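You operate a simulated robot arm through the tools that you are given. There is no shell and no other tool.

You run a simulated robot arm. Do the job below in one go: nothing can be reset, and whatever is moved stays where it is left.

JOB
Change the dip dish's water: drain it empty, then pump it up to the line.
Fine: jacket lamp out onto the lamp tray first; drain lever shut before you pump; spill nothing. Set down upright: jacket lamp.
Where things are to end (x, y in the base frame): jacket lamp within 35 mm of [710, 530].

It is judged by the outcome, as a careful person would: the job done as asked, and still so three seconds after it is handed in. It fails if anything else is knocked over, pushed out of place, dropped, spilled or broken.

ROBOT AND FRAMES
A 6-joint arm with a four-finger gripper, fixed in place. Base frame: the origin is at the foot of the arm, x ahead of it, y to its left, z up; the work surface is at about z = 850. Units: mm, degrees, N and s.
Its first joint turns from -166.0 to 166.0 degrees. Payload 3.67 kg.
The tool frame sits at the grasp point between the pads (the TCP): z along the fingers, y along the line on which they close. The tips reach 28 mm beyond it. The gripper opens to 112 mm. The gripper's body begins 73 mm behind the TCP.
Orientation is that of the tool frame in the base frame, as a unit quaternion [x, y, z, w]. With the fingers straight down and closing along the base's y, the tool's x points along the base's -x, its y along +y and its z along -z.

CONTROLS
- The arm moves only by the tool play_rows. Its argument "increments" is text: rows parted by semicolons, each of 7 numbers parted by spaces: the shift along the base's x, y, z in units of 25 mm (1.0 is 25 mm), then the turn, a rotation vector about the base's x, y, z in units of 5 degrees (1.0 is 5 degrees), then the closure, from 0 (fully open) to 1 (shut). In form: dx dy dz ax ay az claw; .... A call has 1 to 20 rows; each row shifts and turns the commanded pose from where the row before left it. A call with a number of a shift or a turn outside -1 to 1 is refused whole. Rows are played at 5 a second. More than 50 mm and 8.6 degrees between two rows, or a gripper value outside its range, and nothing of the call is played. Where a pose cannot be reached the arm comes as near as it can. A force on the tool above 80 N (or 10 N above the force at the start of the call, whichever is more), or a blocked arm, ends the call early, and 0.2 s more pass. Each finger halts on what it meets, pressing with about 40 N; the grip force reading is that of the motor and also rises with nothing between the fingers. The clock runs only during rows and for 0.2 s after the last one: add rows that do not move to give the fingers time. The reply holds the time, the measured pose of the TCP, the force on the tool along the base axes, the opening and the grip force, in the units named above and with some noise, with the torque about the TCP (base axes, N m) and any sound that the robot's microphone picked up.
- Cameras (640 x 400 px; columns grow to the right, rows downward): "scene" is fixed at [48.3, 650.7, 1624.5]; the picture's right is [-0.63, -0.78, 0.00], its down [-0.52, 0.42, -0.74] and it looks along [0.58, -0.47, -0.67] (base axes); focal length 312 px, centre (320, 200). "wrist" rides on the gripper at [60, -18, -104] in the tool frame; the picture's right is [0.29, 0.96, 0.00], its down [-0.80, 0.24, -0.55] and it looks along [-0.53, 0.16, 0.83] (tool axes); focal length 234 px, centre (320, 200). There is no depth. A picture from a camera that has moved, and an enlarged one, comes with that camera's place and axes in the base frame and with its lens.
- snapshot(camera): a new picture of that camera. The clock stands still meanwhile.
- enlarge(camera, box): a new picture of the part [left, top, right, bottom] of that camera's present view, enlarged. The clock stands still meanwhile.
- finish_job(): hands the job in; it is judged then, once.

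Places have to be worked out from the pictures, the camera data and where the tool is seen. Open the gripper and draw the arm clear of the work before you hand the job in, unless the task says otherwise.

The tools are called after "Call:" as a command line: name --argument value ..., lists and objects as JSON in quotes. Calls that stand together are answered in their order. play_rows: Moves the arm, as the interface text tells. Its arguments: {"type":"object","properties":{"increments":{"type":"string"}},"required":["increments"]} The other tools are called the same way: snapshot (camera) takes a picture; enlarge (camera, box) takes an enlarged picture of a part of a camera's view; finish_job () hands the job in.

At the start:

```text
clock: 0.0
tool_pos: [607.9, 62.5, 1286.9]
tool_rot: [0.0, 1.0, -0.001, 0.001]
wrist_force: [0.6, -0.6, -0.3]
moment: [0.03, 0.0, 0.0]
gripper_width: 112.0
grasp_force: 0.0
```

scene: 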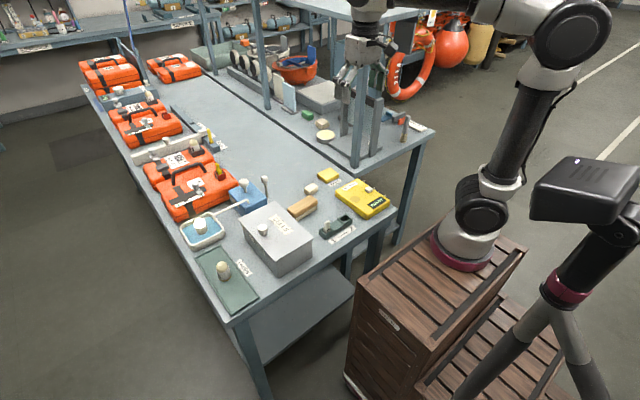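
wrist: 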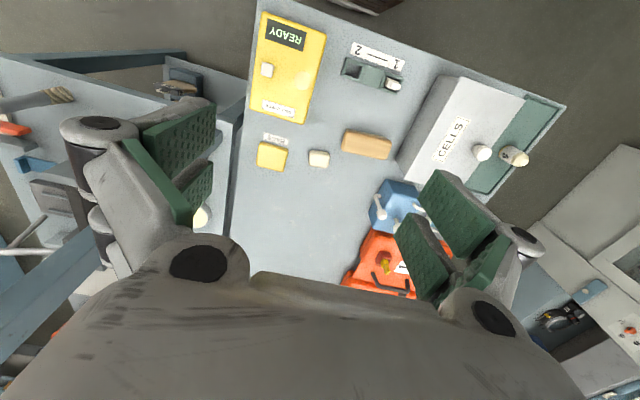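

I see the bench with a dip dish, a blue pump-like unit, a CELLS box and a green tray. I enlarge the relevant area to understand them before moving.

Call:
enlarge --camera "scene" --box '[160, 160, 320, 260]'

Call:
enlarge --camera "scene" --box '[160, 220, 320, 320]'

Call:
enlarge --camera "scene" --box '[270, 150, 430, 250]'

Call:
enlarge --camera "wrist" --box '[240, 0, 580, 212]'

```text
4.00 times, centred on (240, 210) of scene
camera zoom: at [48.3, 650.7, 1624.5], right [-0.63, -0.78, 0.0], down [-0.52, 0.42, -0.74], along [0.58, -0.47, -0.67], focal length 1248 px, centre (640, 160)
```

zoom: 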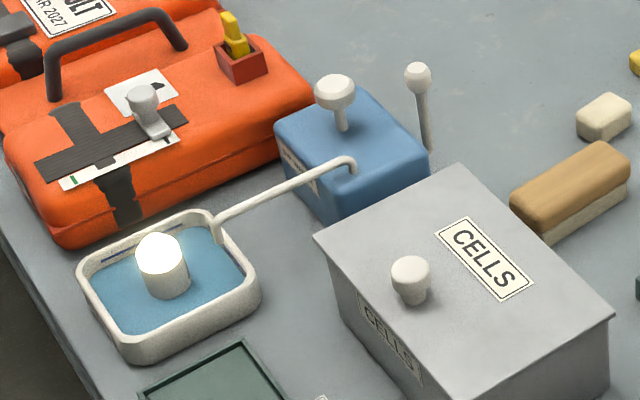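

```text
4.00 times, centred on (240, 270) of scene
camera zoom: at [48.3, 650.7, 1624.5], right [-0.63, -0.78, 0.0], down [-0.52, 0.42, -0.74], along [0.58, -0.47, -0.67], focal length 1248 px, centre (640, -80)
```

zoom: 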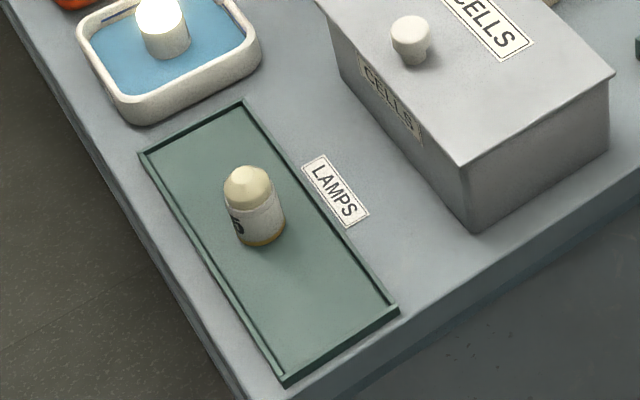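

```text
4.00 times, centred on (350, 200) of scene
camera zoom: at [48.3, 650.7, 1624.5], right [-0.63, -0.78, 0.0], down [-0.52, 0.42, -0.74], along [0.58, -0.47, -0.67], focal length 1248 px, centre (200, 200)
```

zoom: 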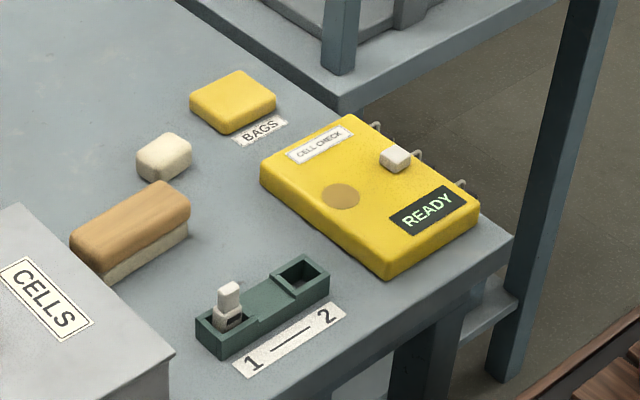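

```text
1.88 times, centred on (410, 106) of wrist
camera zoom: at [547.5, 45.5, 1390.0], right [-0.29, 0.96, 0.0], down [0.8, 0.24, 0.55], along [0.53, 0.16, -0.83], focal length 441 px, centre (151, 377)
```

zoom: 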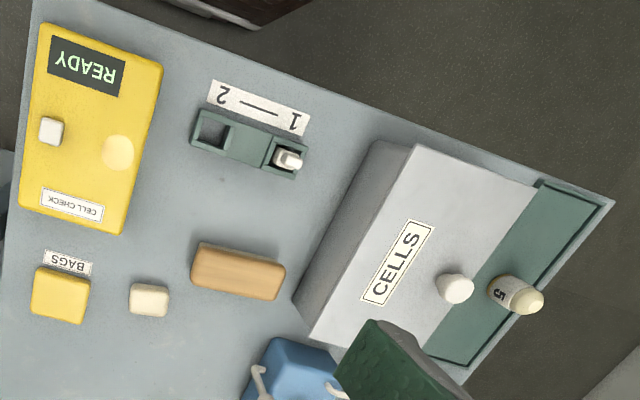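

The glowing lamp sits in the dish near (820, 519), the tray spans about x 509–747, y 490–576, and the pump box is near (834, 336) with a ball-topped lever beside it. I move the arm higher over that area for a closer wrist view.

Call:
play_rows --increments "0.2 0.97 -0.4 0 0 0 0; 0.2 0.97 -0.4 0 0 0 0; 0.2 0.97 -0.4 0 0 0 0; 0.2 0.97 -0.4 0 0 0 0; 0.2 0.97 -0.4 0 0 0 0; 0.2 0.97 -0.4 0 0 0 0; 0.2 0.97 -0.4 0 0 0 0; 0.2 0.97 -0.4 0 0 0 0; 0.2 0.97 -0.4 0 0 0 0; 0.2 0.97 -0.4 0 0 0 0; 0 0 0 0 0 0 0"

Call:
snapshot --camera "wrist"

Call:
snapshot --camera "scene"

```text
clock: 2.4
tool_pos: [656.3, 304.4, 1186.6]
tool_rot: [0.0, 1.0, 0.0, 0.001]
wrist_force: [0.5, -0.2, -0.6]
moment: [0.03, 0.0, 0.01]
gripper_width: 112.2
grasp_force: 0.1
```

```text
taken
camera wrist: at [596.7, 286.9, 1289.8], right [-0.29, 0.96, 0.0], down [0.8, 0.24, 0.55], along [0.53, 0.16, -0.83], focal length 234 px, centre (320, 200)
```

wrist: 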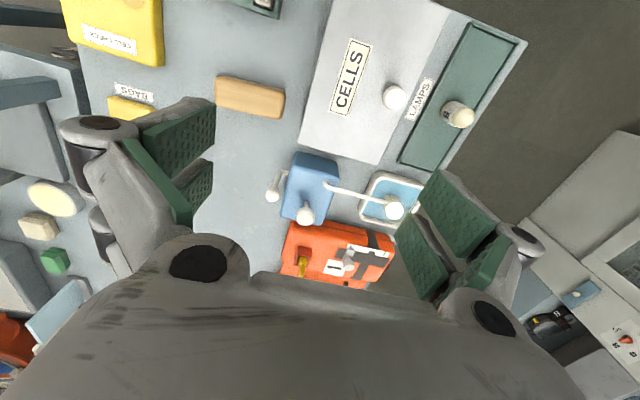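

```text
taken
```

scene: 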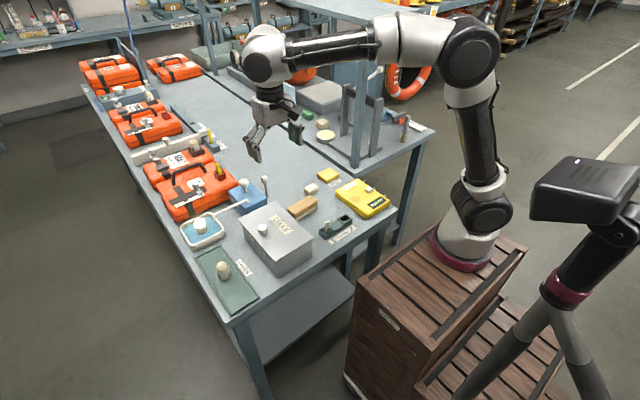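

Call:
enlarge --camera "wrist" --box '[250, 130, 450, 255]'

Call:
enlarge --camera "scene" --box '[170, 165, 290, 240]'

```text
3.20 times, centred on (350, 192) of wrist
camera zoom: at [596.7, 286.9, 1289.8], right [-0.29, 0.96, 0.0], down [0.8, 0.24, 0.55], along [0.53, 0.16, -0.83], focal length 749 px, centre (224, 224)
```

zoom: 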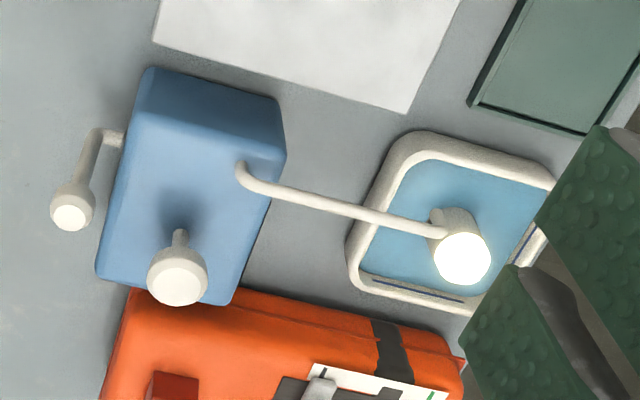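

```text
5.33 times, centred on (230, 202) of scene
camera zoom: at [48.3, 650.7, 1624.5], right [-0.63, -0.78, 0.0], down [-0.52, 0.42, -0.74], along [0.58, -0.47, -0.67], focal length 1664 px, centre (800, 187)
```

zoom: 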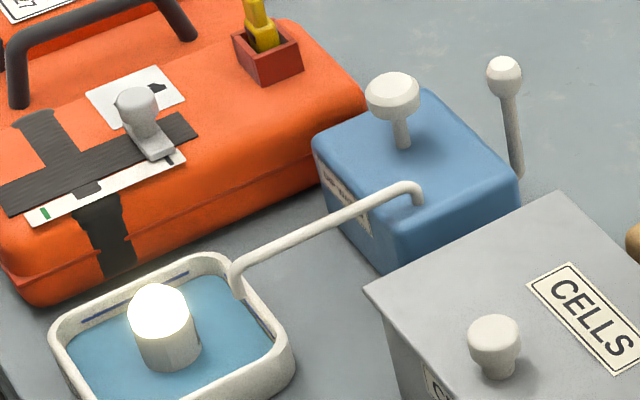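

The lever is standing about upright on the pump box's -y side (ball near (812, 273, 972), pivot near (820, 272, 879)), the plunger knob is near (836, 336, 975), and the lamp top is near (820, 513, 912). I enlarge the labels, the lever and the dish further.

Call:
enlarge --camera "scene" --box '[225, 190, 249, 205]'

Call:
enlarge --camera "scene" --box '[176, 205, 224, 250]'

Call:
enlarge --camera "wrist" --box '[255, 140, 345, 230]'

Call:
enlarge --camera "wrist" --box '[350, 150, 440, 240]'

```text
16.00 times, centred on (237, 198) of scene
camera zoom: at [48.3, 650.7, 1624.5], right [-0.63, -0.78, 0.0], down [-0.52, 0.42, -0.74], along [0.58, -0.47, -0.67], focal length 4993 px, centre (1648, 240)
```

zoom: 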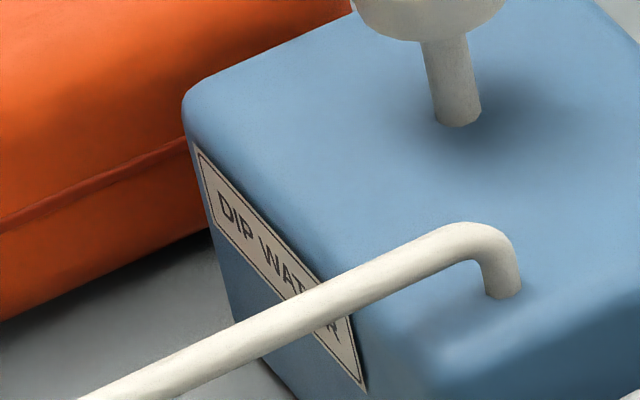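

```text
8.89 times, centred on (200, 228) of scene
camera zoom: at [48.3, 650.7, 1624.5], right [-0.63, -0.78, 0.0], down [-0.52, 0.42, -0.74], along [0.58, -0.47, -0.67], focal length 2774 px, centre (1387, -44)
```

zoom: 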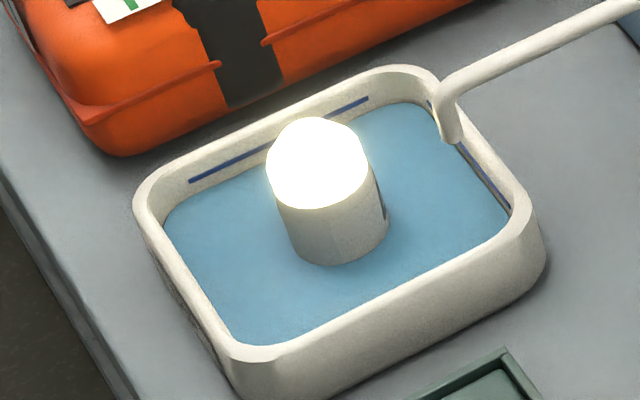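

```text
4.44 times, centred on (300, 185) of wrist
camera zoom: at [596.7, 286.9, 1289.8], right [-0.29, 0.96, 0.0], down [0.8, 0.24, 0.55], along [0.53, 0.16, -0.83], focal length 1041 px, centre (409, 267)
```

zoom: 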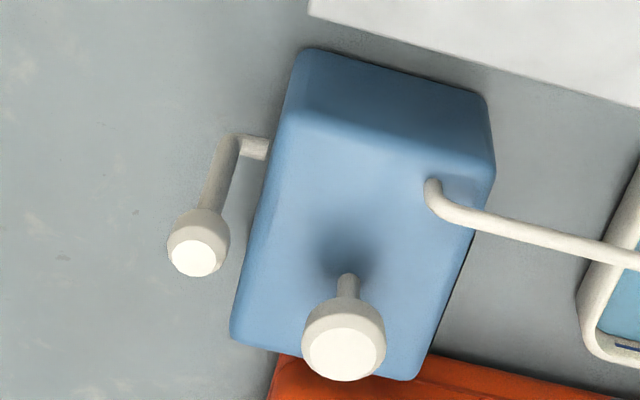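

```text
4.44 times, centred on (395, 195) of wrist
camera zoom: at [596.7, 286.9, 1289.8], right [-0.29, 0.96, 0.0], down [0.8, 0.24, 0.55], along [0.53, 0.16, -0.83], focal length 1041 px, centre (-13, 222)
```

zoom: 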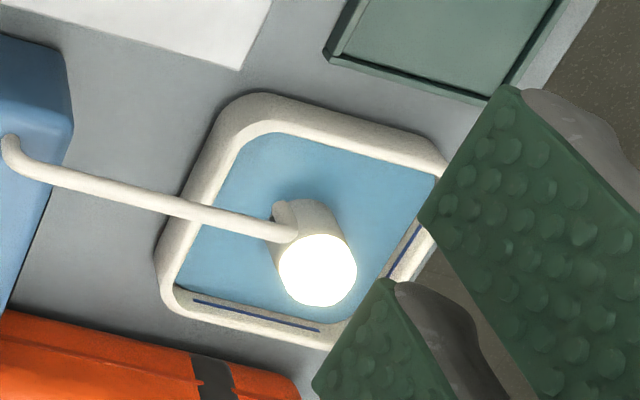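

The box reads "DIP WATER", and the dish line shows on the inner walls slightly above the present water. I move the gripper near above the lamp, half closed, to refine its position with the wrist camera.

Call:
play_rows --increments "0.575 0.8 -0.5 0 0 0 0.2; 0.575 0.8 -0.5 0 0 0 0.3; 0.575 0.8 -0.5 0 0 0 0.4; 0.575 0.8 -0.5 0 0 0 0.5; 0.575 0.8 -0.5 0 0 0 0.5; 0.575 0.8 -0.5 0 0 0 0.5; 0.575 0.8 -0.5 0 0 0 0.5; 0.575 0.8 -0.5 0 0 0 0.5; 0.575 0.8 -0.5 0 0 0 0.5; 0.575 0.8 -0.5 0 0 0 0.5; 0 0 0 0 0 0 0.5"

Call:
snapshot --camera "wrist"

Call:
snapshot --camera "scene"

```text
clock: 4.8
tool_pos: [783.0, 479.9, 1064.5]
tool_rot: [0.0, 1.0, 0.0, -0.001]
wrist_force: [-0.2, 0.5, -0.5]
moment: [-0.02, -0.01, 0.01]
gripper_width: 56.0
grasp_force: 0.0
out of reach, approached as far as the arm can: row 9, 10
```

```text
taken
camera wrist: at [722.9, 461.7, 1168.2], right [-0.29, 0.96, 0.0], down [0.8, 0.24, 0.55], along [0.53, 0.16, -0.83], focal length 234 px, centre (320, 200)
```

wrist: 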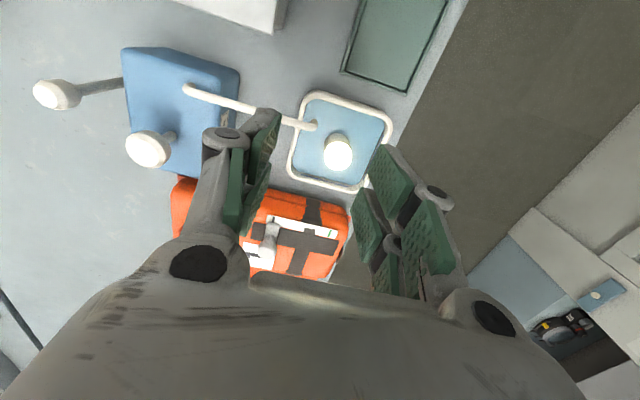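

```text
taken
```

scene: 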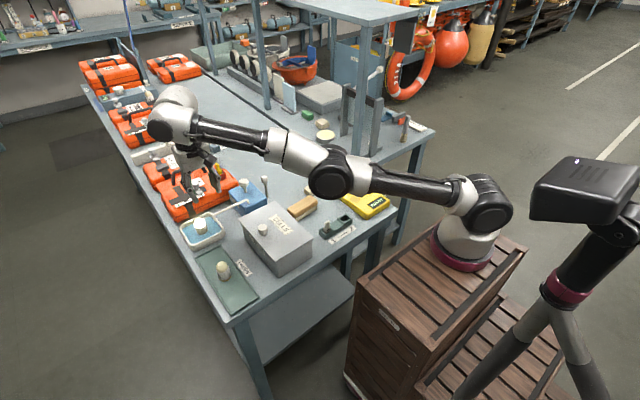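

The lamp is in view; the arm is at its reach limit at this height. I enlarge on the dish to refine positions.

Call:
enlarge --camera "wrist" --box '[270, 75, 410, 205]'

Call:
enlarge --camera "wrist" --box '[20, 40, 250, 190]'

Call:
enlarge --camera "scene" --box '[140, 130, 300, 260]'

```text
3.08 times, centred on (340, 140) of wrist
camera zoom: at [722.9, 461.7, 1168.2], right [-0.29, 0.96, 0.0], down [0.8, 0.24, 0.55], along [0.53, 0.16, -0.83], focal length 720 px, centre (258, 385)
```

zoom: 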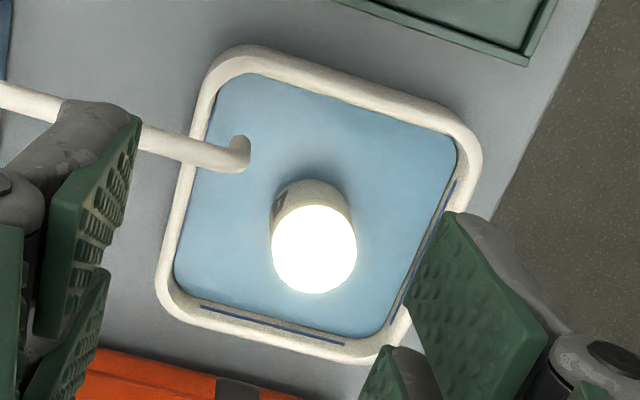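

```text
2.67 times, centred on (135, 115) of wrist
camera zoom: at [722.9, 461.7, 1168.2], right [-0.29, 0.96, 0.0], down [0.8, 0.24, 0.55], along [0.53, 0.16, -0.83], focal length 624 px, centre (813, 427)
```

zoom: 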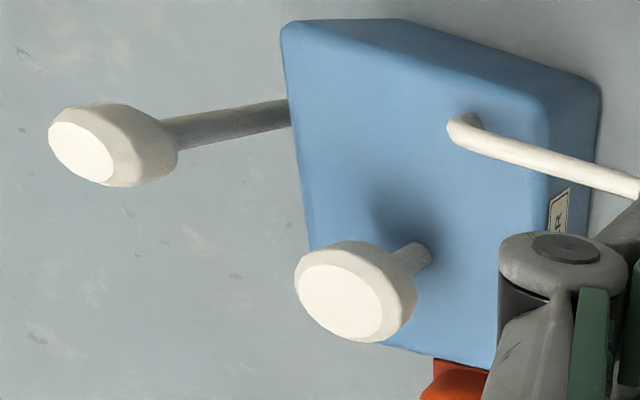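

```text
3.08 times, centred on (220, 195) of scene
camera zoom: at [48.3, 650.7, 1624.5], right [-0.63, -0.78, 0.0], down [-0.52, 0.42, -0.74], along [0.58, -0.47, -0.67], focal length 960 px, centre (628, 215)
```

zoom: 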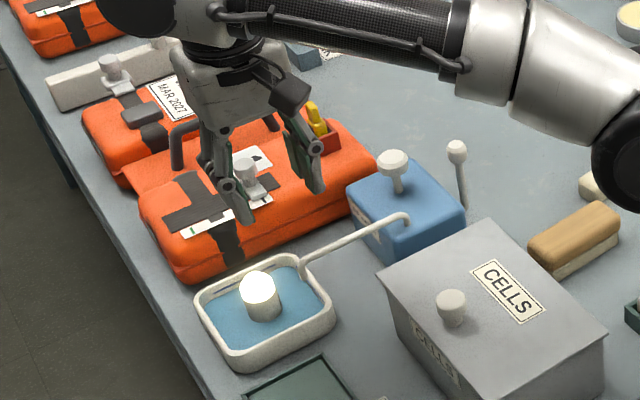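

Refined: lamp centre at about (823, 514), top z ≈ 908; dish centre (822, 517); spout tip near (785, 474, 930). I go down a little first to see how the commanded pose relates after the reach limit.

Call:
play_rows --increments "0 0 -0.8 0 0 0 0.5; 0 0 -0.8 0 0 0 0.5; 0 0 0 0 0 0 0.5"

```text
clock: 5.6
tool_pos: [788.9, 485.9, 1027.4]
tool_rot: [-0.001, 1.0, -0.001, -0.001]
wrist_force: [-0.4, 0.3, 0.7]
moment: [0.0, -0.01, -0.02]
gripper_width: 56.0
grasp_force: 0.0
out of reach, approached as far as the arm can: row 1, 2
```

The commanded point seems to stay at about (800, 504, 1022). I step outward and slightly lower while the tips stay above the spout, checking the reach.

Call:
play_rows --increments "0.45 0.2 -0.3 0 0 0 0.5; 0.45 0.2 -0.3 0 0 0 0.5; 0 0 0 0 0 0 0.5; 0 0 0 0 0 0 0.5"

```text
clock: 6.6
tool_pos: [801.5, 484.7, 1009.1]
tool_rot: [-0.001, 1.0, -0.001, 0.0]
wrist_force: [-0.8, -1.0, 0.1]
moment: [0.02, 0.04, -0.03]
gripper_width: 56.0
grasp_force: 0.1
out of reach, approached as far as the arm can: row 1, 2
```

The reach at z≈1009 is about 937 mm, so I'll need to be lower to reach the lamp. To keep the fingers clear of the spout I retract a little and rotate the gripper 45° about z so the fingers straddle the lamp diagonally.

Call:
play_rows --increments "-0.3 0 0 0 0 1 0.5; -0.3 0 0 0 0 1 0.5; -0.3 0 0 0 0 1 0.5; -0.3 0 0 0 0 1 0.5; 0 0 0 0 0 1 0.5; 0 0 0 0 0 1 0.5; 0 0 0 0 0 1 0.5; 0 0 0 0 0 1 0.5; 0 0 0 0 0 1 0.5; 0 0 0 0 0 0 0.5"

Call:
snapshot --camera "wrist"

```text
clock: 8.8
tool_pos: [769.7, 484.1, 1007.7]
tool_rot: [-0.383, 0.924, -0.001, 0.0]
wrist_force: [0.6, 0.1, 0.3]
moment: [0.02, -0.01, 0.02]
gripper_width: 55.9
grasp_force: 0.0
```

```text
taken
camera wrist: at [740.5, 428.8, 1111.6], right [-0.88, 0.47, 0.0], down [0.39, 0.73, 0.55], along [0.26, 0.49, -0.83], focal length 234 px, centre (320, 200)
```

wrist: 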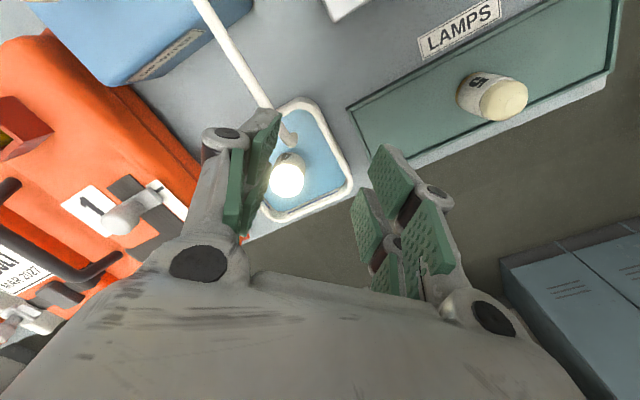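

The rotation worked (clipped poses are used as the new command base). Now I move outward toward the lamp while still above the spout.

Call:
play_rows --increments "0.35 0.2 -0.2 0 0 0 0.5; 0.35 0.2 -0.2 0 0 0 0.5; 0.35 0.2 -0.2 0 0 0 0.5; 0.25 0.2 -0.2 0 0 0 0.5; 0 0 0 0 0 0 0.5"

Call:
snapshot --camera "wrist"

```text
clock: 10.0
tool_pos: [797.1, 496.3, 984.6]
tool_rot: [-0.384, 0.923, -0.001, 0.0]
wrist_force: [-0.1, 0.0, -0.8]
moment: [0.01, -0.01, -0.02]
gripper_width: 56.0
grasp_force: 0.0
out of reach, approached as far as the arm can: row 3, 4
```

```text
taken
camera wrist: at [768.6, 440.8, 1089.3], right [-0.88, 0.47, 0.0], down [0.39, 0.73, 0.55], along [0.26, 0.49, -0.83], focal length 234 px, centre (320, 200)
```

wrist: 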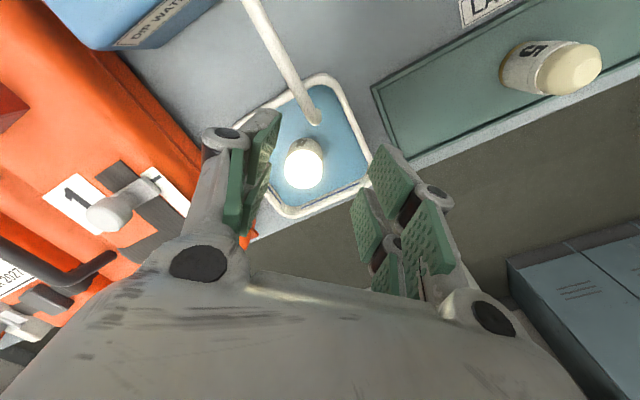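

The lamp now measures at about (821.5, 513.5). I descend to z≈948 (tips above the lamp top) while pressing outward.

Call:
play_rows --increments "0.2 0.15 -0.5 0 0 0 0.5; 0.2 0.15 -0.5 0 0 0 0.5; 0.2 0.15 -0.4 0 0 0 0.5; 0.2 0.15 0 0 0 0 0.5; 0 0 0 0 0 0 0.5"

Call:
snapshot --camera "wrist"

```text
clock: 11.2
tool_pos: [804.8, 497.3, 949.3]
tool_rot: [-0.384, 0.923, 0.0, 0.0]
wrist_force: [1.0, 0.7, -0.7]
moment: [0.01, 0.02, 0.0]
gripper_width: 56.1
grasp_force: 0.1
out of reach, approached as far as the arm can: row 1, 3, 4
```

```text
taken
camera wrist: at [776.0, 442.4, 1052.2], right [-0.88, 0.47, 0.0], down [0.39, 0.73, 0.55], along [0.26, 0.49, -0.83], focal length 234 px, centre (320, 200)
```

wrist: 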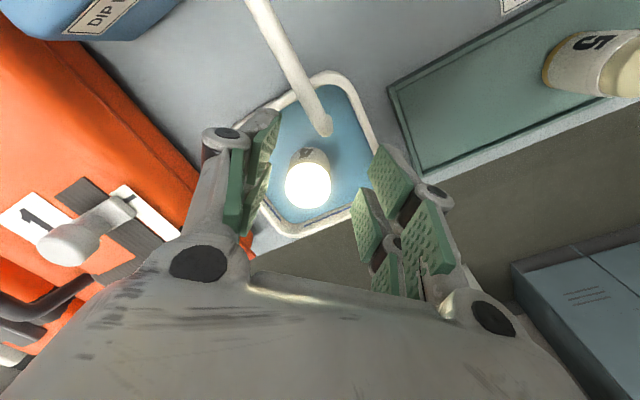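

Straight down the arm stops at r≈946, while the lamp is at r≈969. I tilt the tool 10° about the finger-closing axis (tips outward), which keeps the pads flat to the lamp and gains reach, then move over the lamp at the same height.

Call:
play_rows --increments "0 0 0 0.354 -0.354 0 0.5; 0 0 0 0.354 -0.354 0 0.5; 0 0 0 0.354 -0.354 0 0.5; 0 0 0 0.354 -0.354 0 0.5; 0.22 0.21 0 0 0 0 0.5; 0.22 0.21 0 0 0 0 0.5; 0.22 0.21 0 0 0 0 0.5; 0 0 0 0 0 0 0.5"

Call:
snapshot --camera "wrist"

Call:
enlarge --camera "scene" --box '[150, 160, 270, 260]'

```text
clock: 13.0
tool_pos: [836.0, 525.3, 953.2]
tool_rot: [-0.382, 0.92, 0.034, 0.081]
wrist_force: [-0.3, -0.5, 0.4]
moment: [0.01, -0.06, 0.0]
gripper_width: 55.8
grasp_force: 0.1
out of reach, approached as far as the arm can: row 1, 2, 3, 4, 5, 6, 7
```

```text
taken
camera wrist: at [794.2, 459.5, 1044.0], right [-0.88, 0.48, -0.05], down [0.32, 0.66, 0.68], along [0.36, 0.59, -0.73], focal length 234 px, centre (320, 200)
```

wrist: 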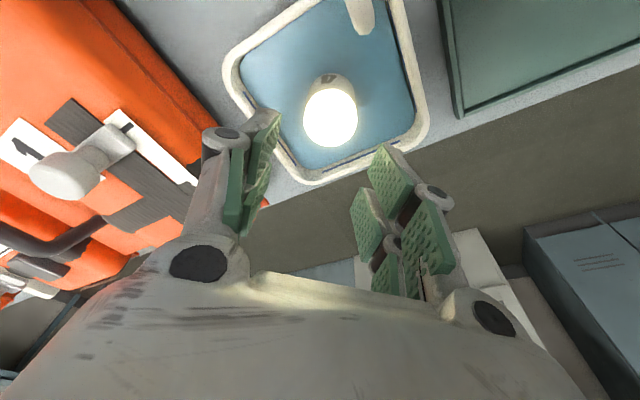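

```text
4.00 times, centred on (210, 210) of scene
camera zoom: at [48.3, 650.7, 1624.5], right [-0.63, -0.78, 0.0], down [-0.52, 0.42, -0.74], along [0.58, -0.47, -0.67], focal length 1248 px, centre (760, 160)
```

zoom: 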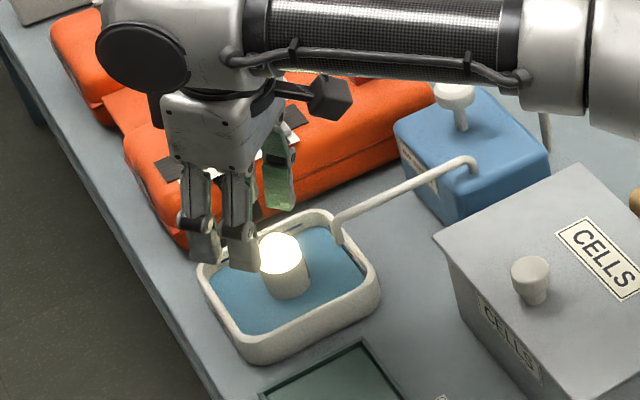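

The reading shows the tool at (836, 525, 953), further out than intended; I hold still a moment to see whether it has settled.

Call:
play_rows --increments "0 0 0 0 0 0 0.5; 0 0 0 0 0 0 0.5; 0 0 0 0 0 0 0.5"

```text
clock: 13.8
tool_pos: [836.5, 526.3, 953.6]
tool_rot: [-0.382, 0.92, 0.034, 0.081]
wrist_force: [-0.1, 0.2, 0.4]
moment: [0.03, 0.01, 0.03]
gripper_width: 56.0
grasp_force: 0.0
```

It is settled at (836.5, 526.3, 953.6). I move back by (-15, -12.8) to be centred over the lamp and check with the camera.

Call:
play_rows --increments "-0.3 -0.256 0 0 0 0 0.5; -0.3 -0.256 0 0 0 0 0.5; 0 0 0 0 0 0 0.5; 0 0 0 0 0 0 0.5"

Call:
snapshot --camera "wrist"

Call:
enlarge --camera "scene" --box '[150, 160, 270, 260]'

```text
clock: 14.8
tool_pos: [833.7, 528.1, 956.7]
tool_rot: [-0.382, 0.92, 0.034, 0.081]
wrist_force: [0.5, 0.2, -0.4]
moment: [0.0, -0.02, 0.03]
gripper_width: 56.1
grasp_force: 0.0
out of reach, approached as far as the arm can: row 1, 2
```

```text
taken
camera wrist: at [792.1, 460.5, 1047.3], right [-0.88, 0.48, -0.05], down [0.32, 0.66, 0.68], along [0.36, 0.58, -0.73], focal length 234 px, centre (320, 200)
```

wrist: 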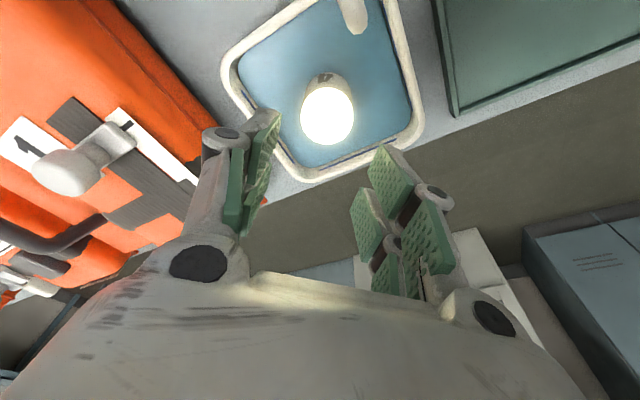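

```text
4.00 times, centred on (210, 210) of scene
camera zoom: at [48.3, 650.7, 1624.5], right [-0.63, -0.78, 0.0], down [-0.52, 0.42, -0.74], along [0.58, -0.47, -0.67], focal length 1248 px, centre (760, 160)
```

zoom: 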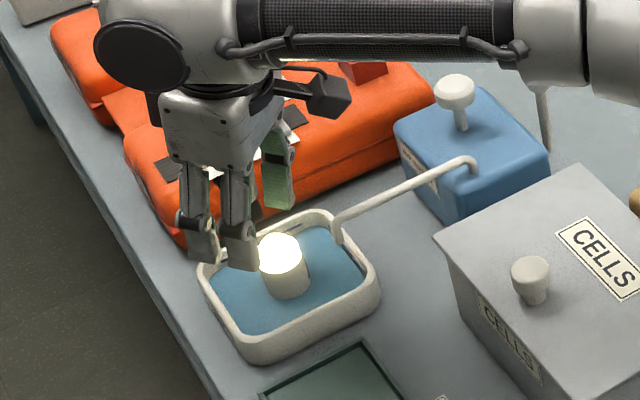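

Moving inward was refused although it is nearer, so the elbow is probably at its straight singular position. I look at the whole arm.

Call:
snapshot --camera "scene"

```text
taken
```

scene: 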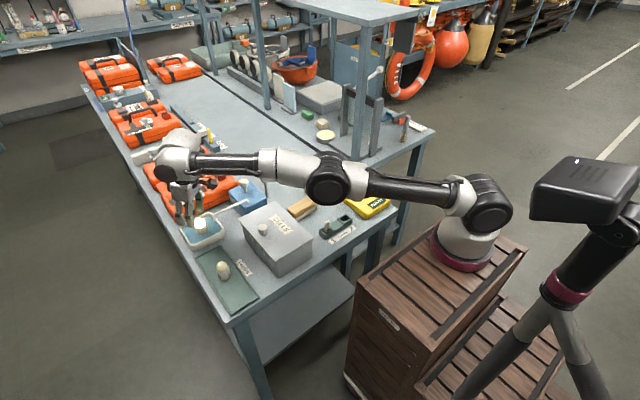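

The arm is practically straight, which explains the stuck radial motion. I command up-and-inward to unbend it from the singular pose, staying above spout and lamp.

Call:
play_rows --increments "-0.6 -0.4 0.8 0 0 0 0.5; -0.6 -0.4 0.8 0 0 0 0.5; 0 0 0 0 0 0 0.5"

```text
clock: 15.6
tool_pos: [796.2, 498.4, 993.7]
tool_rot: [-0.381, 0.92, 0.034, 0.081]
wrist_force: [-0.2, -1.4, 0.4]
moment: [0.0, -0.03, -0.03]
gripper_width: 55.9
grasp_force: 0.1
```

It is free again. I hold briefly to confirm the settled pose.

Call:
play_rows --increments "0 0 0 0 0 0 0.5; 0 0 0 0 0 0 0.5"

Call:
enlarge --camera "scene" --box '[150, 140, 360, 260]'

```text
clock: 16.2
tool_pos: [796.7, 500.6, 993.1]
tool_rot: [-0.382, 0.92, 0.034, 0.081]
wrist_force: [0.1, -0.1, 1.1]
moment: [-0.01, 0.01, 0.02]
gripper_width: 56.3
grasp_force: 0.1
```

```text
3.05 times, centred on (255, 200) of scene
camera zoom: at [48.3, 650.7, 1624.5], right [-0.63, -0.78, 0.0], down [-0.52, 0.42, -0.74], along [0.58, -0.47, -0.67], focal length 951 px, centre (518, 200)
```

zoom: 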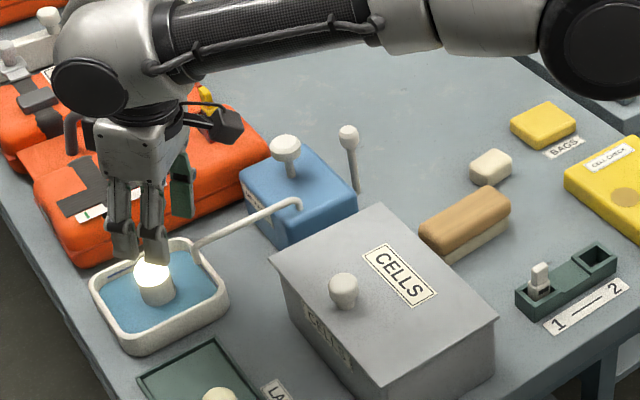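

Settled at (796.7, 500.6, 993). I now go to (821.5, 513.5, 950) above the lamp.

Call:
play_rows --increments "0.25 0.13 -0.35 0 0 0 0.5; 0.25 0.13 -0.45 0 0 0 0.5; 0.25 0.13 -0.45 0 0 0 0.5; 0.25 0.13 -0.45 0 0 0 0.5; 0 0 0 0 0 0 0.5; 0 0 0 0 0 0 0.5"

Call:
snapshot --camera "wrist"

Call:
enlarge --camera "scene" --box '[150, 160, 270, 260]'

```text
clock: 17.6
tool_pos: [820.7, 512.0, 952.1]
tool_rot: [-0.381, 0.92, 0.034, 0.081]
wrist_force: [0.7, 0.0, 0.6]
moment: [0.01, -0.02, 0.0]
gripper_width: 56.0
grasp_force: 0.0
```

```text
taken
camera wrist: at [778.6, 445.2, 1043.5], right [-0.88, 0.48, -0.05], down [0.32, 0.66, 0.68], along [0.36, 0.59, -0.73], focal length 234 px, centre (320, 200)
```

wrist: 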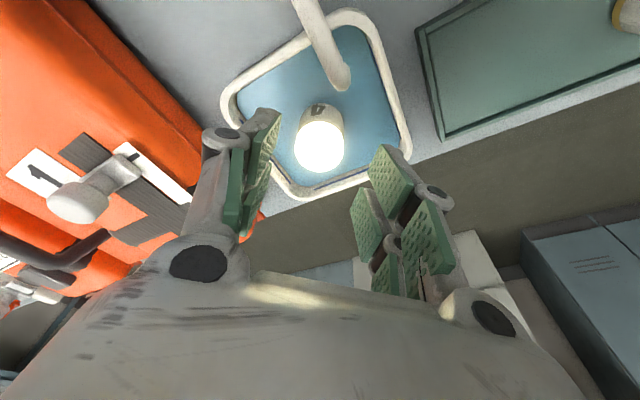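

```text
4.00 times, centred on (210, 210) of scene
camera zoom: at [48.3, 650.7, 1624.5], right [-0.63, -0.78, 0.0], down [-0.52, 0.42, -0.74], along [0.58, -0.47, -0.67], focal length 1248 px, centre (760, 160)
```

zoom: 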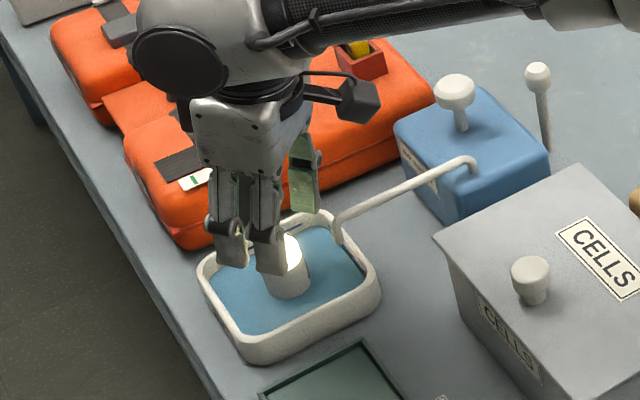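

The lamp is centred between the fingers (column 319 vs TCP 320). I descend vertically about 53 mm, slowly.

Call:
play_rows --increments "0.02 0.02 -0.4 0 0 0 0.5; 0.02 0.02 -0.4 0 0 0 0.5; 0.02 0 -0.4 0 0 0 0.5; 0 0 -0.4 0 0 0 0.5; 0 0 -0.3 0 0 0 0.5; 0 0 -0.2 0 0 0 0.5; 0 0 0 0 0 0 0.5"

Call:
snapshot --camera "wrist"

Call:
enlarge --camera "scene" --box '[150, 160, 270, 260]'

```text
clock: 19.2
tool_pos: [820.8, 513.1, 900.1]
tool_rot: [-0.382, 0.92, 0.034, 0.081]
wrist_force: [-0.1, 0.5, 0.2]
moment: [-0.02, 0.0, 0.0]
gripper_width: 56.0
grasp_force: 0.1
```

```text
taken
camera wrist: at [779.3, 445.8, 989.9], right [-0.88, 0.48, -0.05], down [0.32, 0.66, 0.68], along [0.36, 0.59, -0.73], focal length 234 px, centre (320, 200)
```

wrist: 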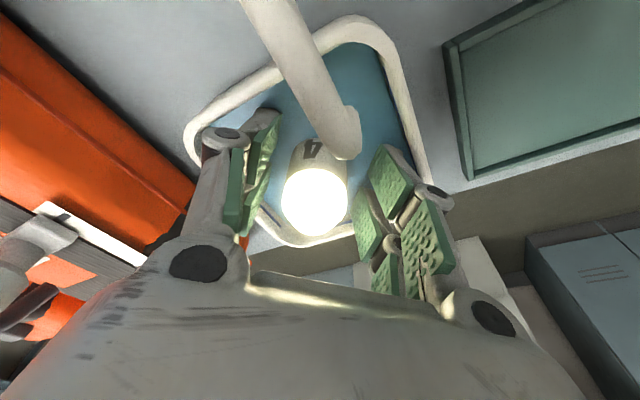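

```text
4.00 times, centred on (210, 210) of scene
camera zoom: at [48.3, 650.7, 1624.5], right [-0.63, -0.78, 0.0], down [-0.52, 0.42, -0.74], along [0.58, -0.47, -0.67], focal length 1248 px, centre (760, 160)
```

zoom: 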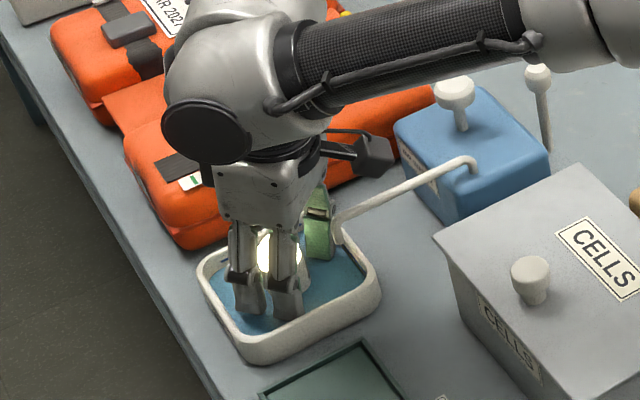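

The lamp (number 4) is between the pads with TCP at z 900. I close the fingers gently on it.

Call:
play_rows --increments "0 0 0 0 0 0 0.58; 0 0 0 0 0 0 0.64; 0 0 0 0 0 0 0.7; 0 0 0 0 0 0 0.8; 0 0 0 0 0 0 0.8; 0 0 0 0 0 0 0.8"

Call:
snapshot --camera "wrist"

```text
clock: 20.6
tool_pos: [820.0, 513.1, 897.7]
tool_rot: [-0.382, 0.92, 0.033, 0.081]
wrist_force: [0.4, 0.6, 0.9]
moment: [0.01, 0.0, 0.03]
gripper_width: 31.6
grasp_force: 40.1
```

```text
taken
camera wrist: at [779.4, 445.9, 990.1], right [-0.88, 0.48, -0.05], down [0.32, 0.66, 0.68], along [0.36, 0.59, -0.73], focal length 234 px, centre (320, 200)
```

wrist: 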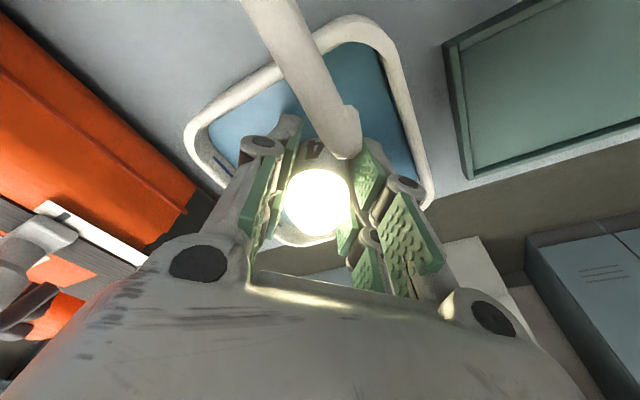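

Gripped at 31.6 mm with 40 N. I lift straight up about 65 mm, slowly.

Call:
play_rows --increments "0 0 0.2 0 0 0 0.8; 0 0 0.3 0 0 0 0.8; 0 0 0.35 0 0 0 0.8; 0 0 0.35 0 0 0 0.8; 0 0 0.35 0 0 0 0.8; 0 0 0.35 0 0 0 0.8; 0 0 0.35 0 0 0 0.8; 0 0 0.35 0 0 0 0.8; 0 0 0 0 0 0 0.8; 0 0 0 0 0 0 0.8"

Call:
snapshot --camera "wrist"

Call:
enlarge --camera "scene" --box '[150, 160, 270, 260]'

```text
clock: 22.8
tool_pos: [821.7, 512.6, 963.4]
tool_rot: [-0.382, 0.92, 0.033, 0.081]
wrist_force: [-0.1, -0.4, -1.4]
moment: [0.05, -0.01, -0.02]
gripper_width: 31.8
grasp_force: 39.9
```

```text
taken
camera wrist: at [779.5, 445.7, 1055.5], right [-0.88, 0.48, -0.05], down [0.32, 0.66, 0.68], along [0.36, 0.59, -0.73], focal length 234 px, centre (320, 200)
```

wrist: 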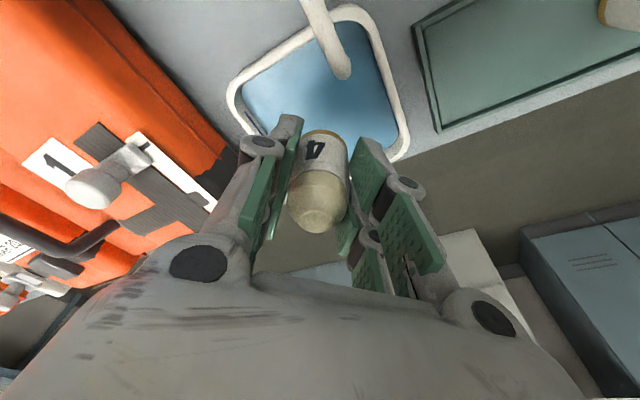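

```text
4.00 times, centred on (210, 210) of scene
camera zoom: at [48.3, 650.7, 1624.5], right [-0.63, -0.78, 0.0], down [-0.52, 0.42, -0.74], along [0.58, -0.47, -0.67], focal length 1248 px, centre (760, 160)
```

zoom: 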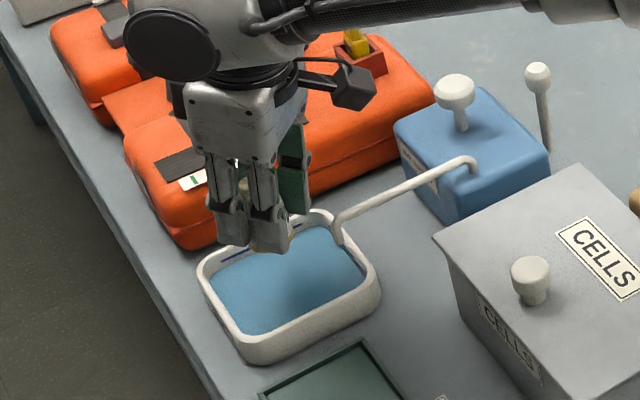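

The lamp is out and has gone dark, the dish water calm. I hold a moment over the dish, then carry it around the spout and over the tray to (710, 530) at z≈1000.

Call:
play_rows --increments "0 0 0 0 0 0 0.8; 0 0 0 0 0 0 0.8; 0 0 0 0 0 0 0.8; -0.29 0.29 0.29 0 0 0 0.8; -0.29 0.29 0.29 0 0 0 0.8; -0.29 0.29 0.29 0 0 0 0.8; -0.43 0.07 0.1 0 0 0 0.8; -0.43 0.07 0.1 0 0 0 0.8; -0.43 0.07 0.1 0 0 0 0.8; -0.43 0.07 0.1 0 0 0 0.8; -0.43 0.07 0.1 0 0 0 0.8; -0.43 0.05 0.1 0 0 0 0.8; -0.5 -0.3 0 0 0 0 0.8; -0.5 -0.3 0 0 0 0 0.8; 0 0 0 0 0 0 0.8; 0 0 0 0 0 0 0.8"

Call:
snapshot --camera "wrist"

Call:
enlarge --camera "scene" --box '[150, 170, 310, 320]'

```text
clock: 26.2
tool_pos: [711.5, 530.2, 1000.6]
tool_rot: [-0.382, 0.92, 0.033, 0.082]
wrist_force: [0.2, 0.2, -1.6]
moment: [0.04, 0.0, -0.02]
gripper_width: 31.5
grasp_force: 39.9
```

```text
taken
camera wrist: at [669.4, 463.5, 1091.8], right [-0.88, 0.48, -0.05], down [0.32, 0.66, 0.68], along [0.36, 0.59, -0.73], focal length 234 px, centre (320, 200)
```

wrist: 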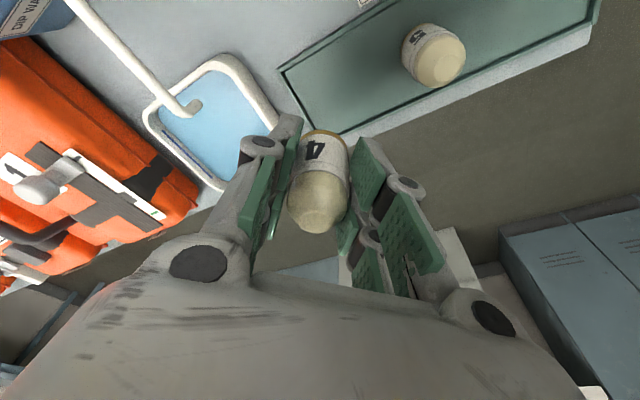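

```text
2.67 times, centred on (230, 245) of scene
camera zoom: at [48.3, 650.7, 1624.5], right [-0.63, -0.78, 0.0], down [-0.52, 0.42, -0.74], along [0.58, -0.47, -0.67], focal length 832 px, centre (560, 80)
```

zoom: 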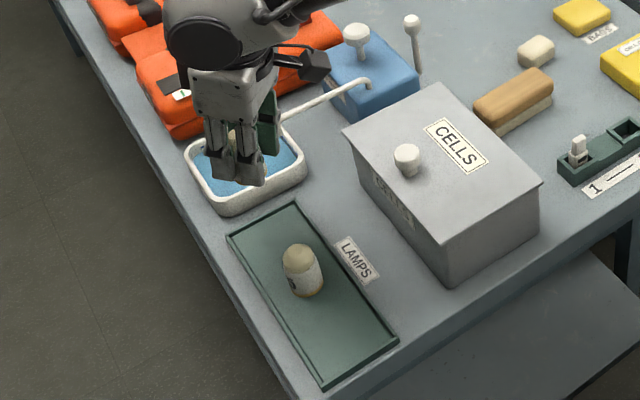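

The lamp is over (711, 530), inside the tray outline. I lower to z≈906 first, above expected contact.

Call:
play_rows --increments "0 0 -0.4 0 0 0 0.8; 0 0 -0.4 0 0 0 0.8; 0 0 -0.4 0 0 0 0.8; 0 0 -0.4 0 0 0 0.8; 0 0 -0.4 0 0 0 0.8; 0 0 -0.4 0 0 0 0.8; 0 0 -0.4 0 0 0 0.8; 0 0 -0.4 0 0 0 0.8; 0 0 -0.3 0 0 0 0.8; 0 0 -0.25 0 0 0 0.8; 0 0 0 0 0 0 0.8; 0 0 0 0 0 0 0.8"

Call:
snapshot --camera "wrist"

Call:
enlarge --camera "scene" --box '[160, 190, 280, 310]'

```text
clock: 28.8
tool_pos: [710.7, 528.6, 906.7]
tool_rot: [-0.381, 0.92, 0.034, 0.082]
wrist_force: [-0.1, 0.6, -0.3]
moment: [0.02, 0.0, -0.02]
gripper_width: 31.6
grasp_force: 39.8
```

```text
taken
camera wrist: at [667.8, 461.9, 998.1], right [-0.88, 0.48, -0.05], down [0.32, 0.66, 0.68], along [0.36, 0.59, -0.73], focal length 234 px, centre (320, 200)
```

wrist: 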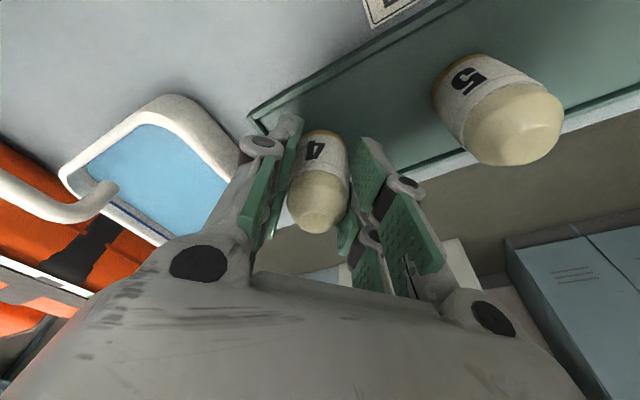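

```text
3.33 times, centred on (220, 250) of scene
camera zoom: at [48.3, 650.7, 1624.5], right [-0.63, -0.78, 0.0], down [-0.52, 0.42, -0.74], along [0.58, -0.47, -0.67], focal length 1040 px, centre (653, 33)
```

zoom: 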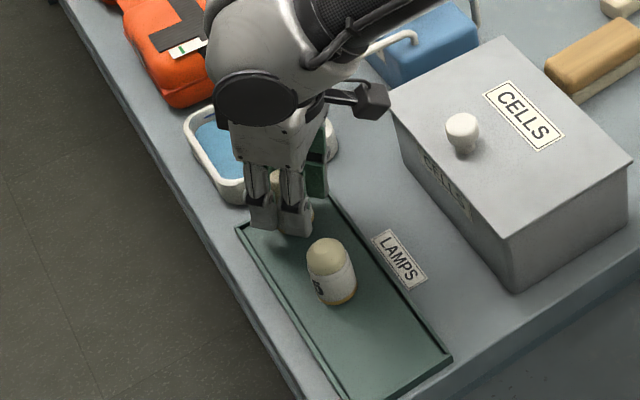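

All clear around the tray. I lower in small steps, watching the vertical force.

Call:
play_rows --increments "0 0 -0.1 0 0 0 0.8; 0 0 -0.1 0 0 0 0.8; 0 0 0 0 0 0 0.8"

Call:
play_rows --increments "0 0 -0.08 0 0 0 0.8; 0 0 0 0 0 0 0.8"

Call:
play_rows --increments "0 0 -0.06 0 0 0 0.8; 0 0 0 0 0 0 0.8"

```text
clock: 29.6
tool_pos: [709.4, 528.7, 902.0]
tool_rot: [-0.382, 0.92, 0.034, 0.081]
wrist_force: [-0.1, -0.9, -0.6]
moment: [0.05, 0.01, 0.01]
gripper_width: 31.6
grasp_force: 40.3
```

```text
clock: 30.2
tool_pos: [709.4, 530.3, 901.5]
tool_rot: [-0.382, 0.92, 0.034, 0.082]
wrist_force: [-1.2, -0.6, 7.1]
moment: [-0.02, -0.08, 0.01]
gripper_width: 31.7
grasp_force: 40.0
```

```text
clock: 30.8
tool_pos: [710.6, 529.8, 899.8]
tool_rot: [-0.382, 0.92, 0.034, 0.083]
wrist_force: [2.0, -6.3, 26.4]
moment: [-0.19, -0.2, -0.04]
gripper_width: 31.8
grasp_force: 39.7
```

Contact: force rose to 26 N at the last step. I back up about 1.5 mm to relieve the pressure.

Call:
play_rows --increments "0 0 0.06 0 0 0 0.8; 0 0 0 0 0 0 0.8; 0 0 0 0 0 0 0.8"

Call:
enlarge --camera "scene" --box '[180, 220, 260, 300]'

```text
clock: 31.6
tool_pos: [709.2, 529.4, 900.2]
tool_rot: [-0.382, 0.92, 0.033, 0.081]
wrist_force: [0.9, -3.6, 21.1]
moment: [0.05, -0.2, 0.0]
gripper_width: 31.6
grasp_force: 40.3
```

```text
5.00 times, centred on (220, 260) of scene
camera zoom: at [48.3, 650.7, 1624.5], right [-0.63, -0.78, 0.0], down [-0.52, 0.42, -0.74], along [0.58, -0.47, -0.67], focal length 1560 px, centre (820, -100)
```

zoom: 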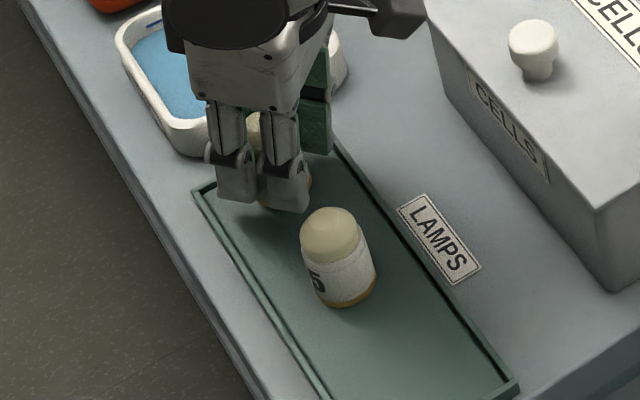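

Still 21 N; I raise another 1 mm.

Call:
play_rows --increments "0 0 0.04 0 0 0 0.8; 0 0 0 0 0 0 0.8; 0 0 0 0 0 0 0.8"

```text
clock: 32.4
tool_pos: [709.6, 529.4, 899.1]
tool_rot: [-0.382, 0.92, 0.033, 0.081]
wrist_force: [3.5, -0.1, 11.3]
moment: [0.15, -0.25, -0.04]
gripper_width: 31.5
grasp_force: 39.5
```

Call:
play_rows --increments "0 0 0.025 0 0 0 0.8; 0 0 0 0 0 0 0.8; 0 0 0 0 0 0 0.8"

```text
clock: 33.2
tool_pos: [710.5, 530.2, 901.1]
tool_rot: [-0.382, 0.92, 0.033, 0.08]
wrist_force: [0.5, -0.8, 1.6]
moment: [0.0, -0.04, -0.04]
gripper_width: 31.5
grasp_force: 39.8
```

Force is back near zero with the lamp just resting on the tray. I open the fingers gradually.

Call:
play_rows --increments "0 0 0 0 0 0 0.72; 0 0 0 0 0 0 0.7; 0 0 0 0 0 0 0.67; 0 0 0 0 0 0 0.62; 0 0 0 0 0 0 0.56; 0 0 0 0 0 0 0.5; 0 0 0 0 0 0 0.5"

Call:
snapshot --camera "wrist"

Call:
enlarge --camera "scene" --box '[180, 220, 260, 300]'

```text
clock: 34.8
tool_pos: [710.1, 531.3, 901.2]
tool_rot: [-0.382, 0.92, 0.034, 0.082]
wrist_force: [-0.1, 0.1, 0.2]
moment: [-0.01, 0.03, -0.01]
gripper_width: 56.0
grasp_force: 0.2
```

```text
taken
camera wrist: at [668.2, 463.2, 992.7], right [-0.88, 0.48, -0.05], down [0.32, 0.66, 0.68], along [0.36, 0.59, -0.73], focal length 234 px, centre (320, 200)
```

wrist: 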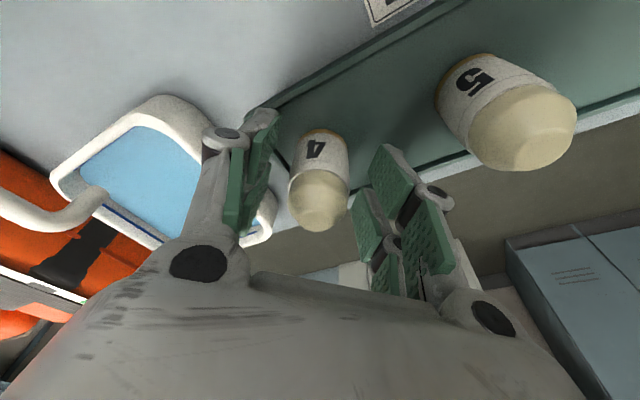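

```text
5.00 times, centred on (220, 260) of scene
camera zoom: at [48.3, 650.7, 1624.5], right [-0.63, -0.78, 0.0], down [-0.52, 0.42, -0.74], along [0.58, -0.47, -0.67], focal length 1560 px, centre (820, -100)
```

zoom: 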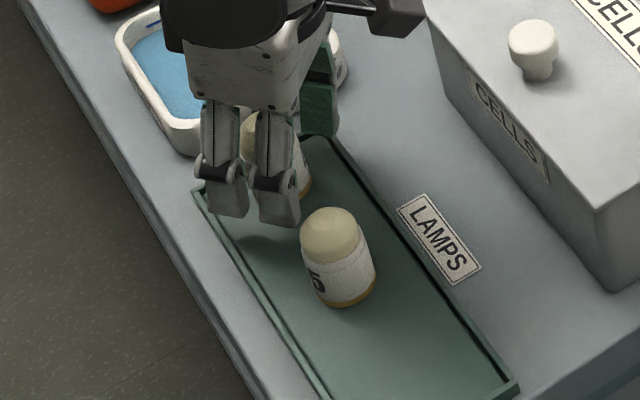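

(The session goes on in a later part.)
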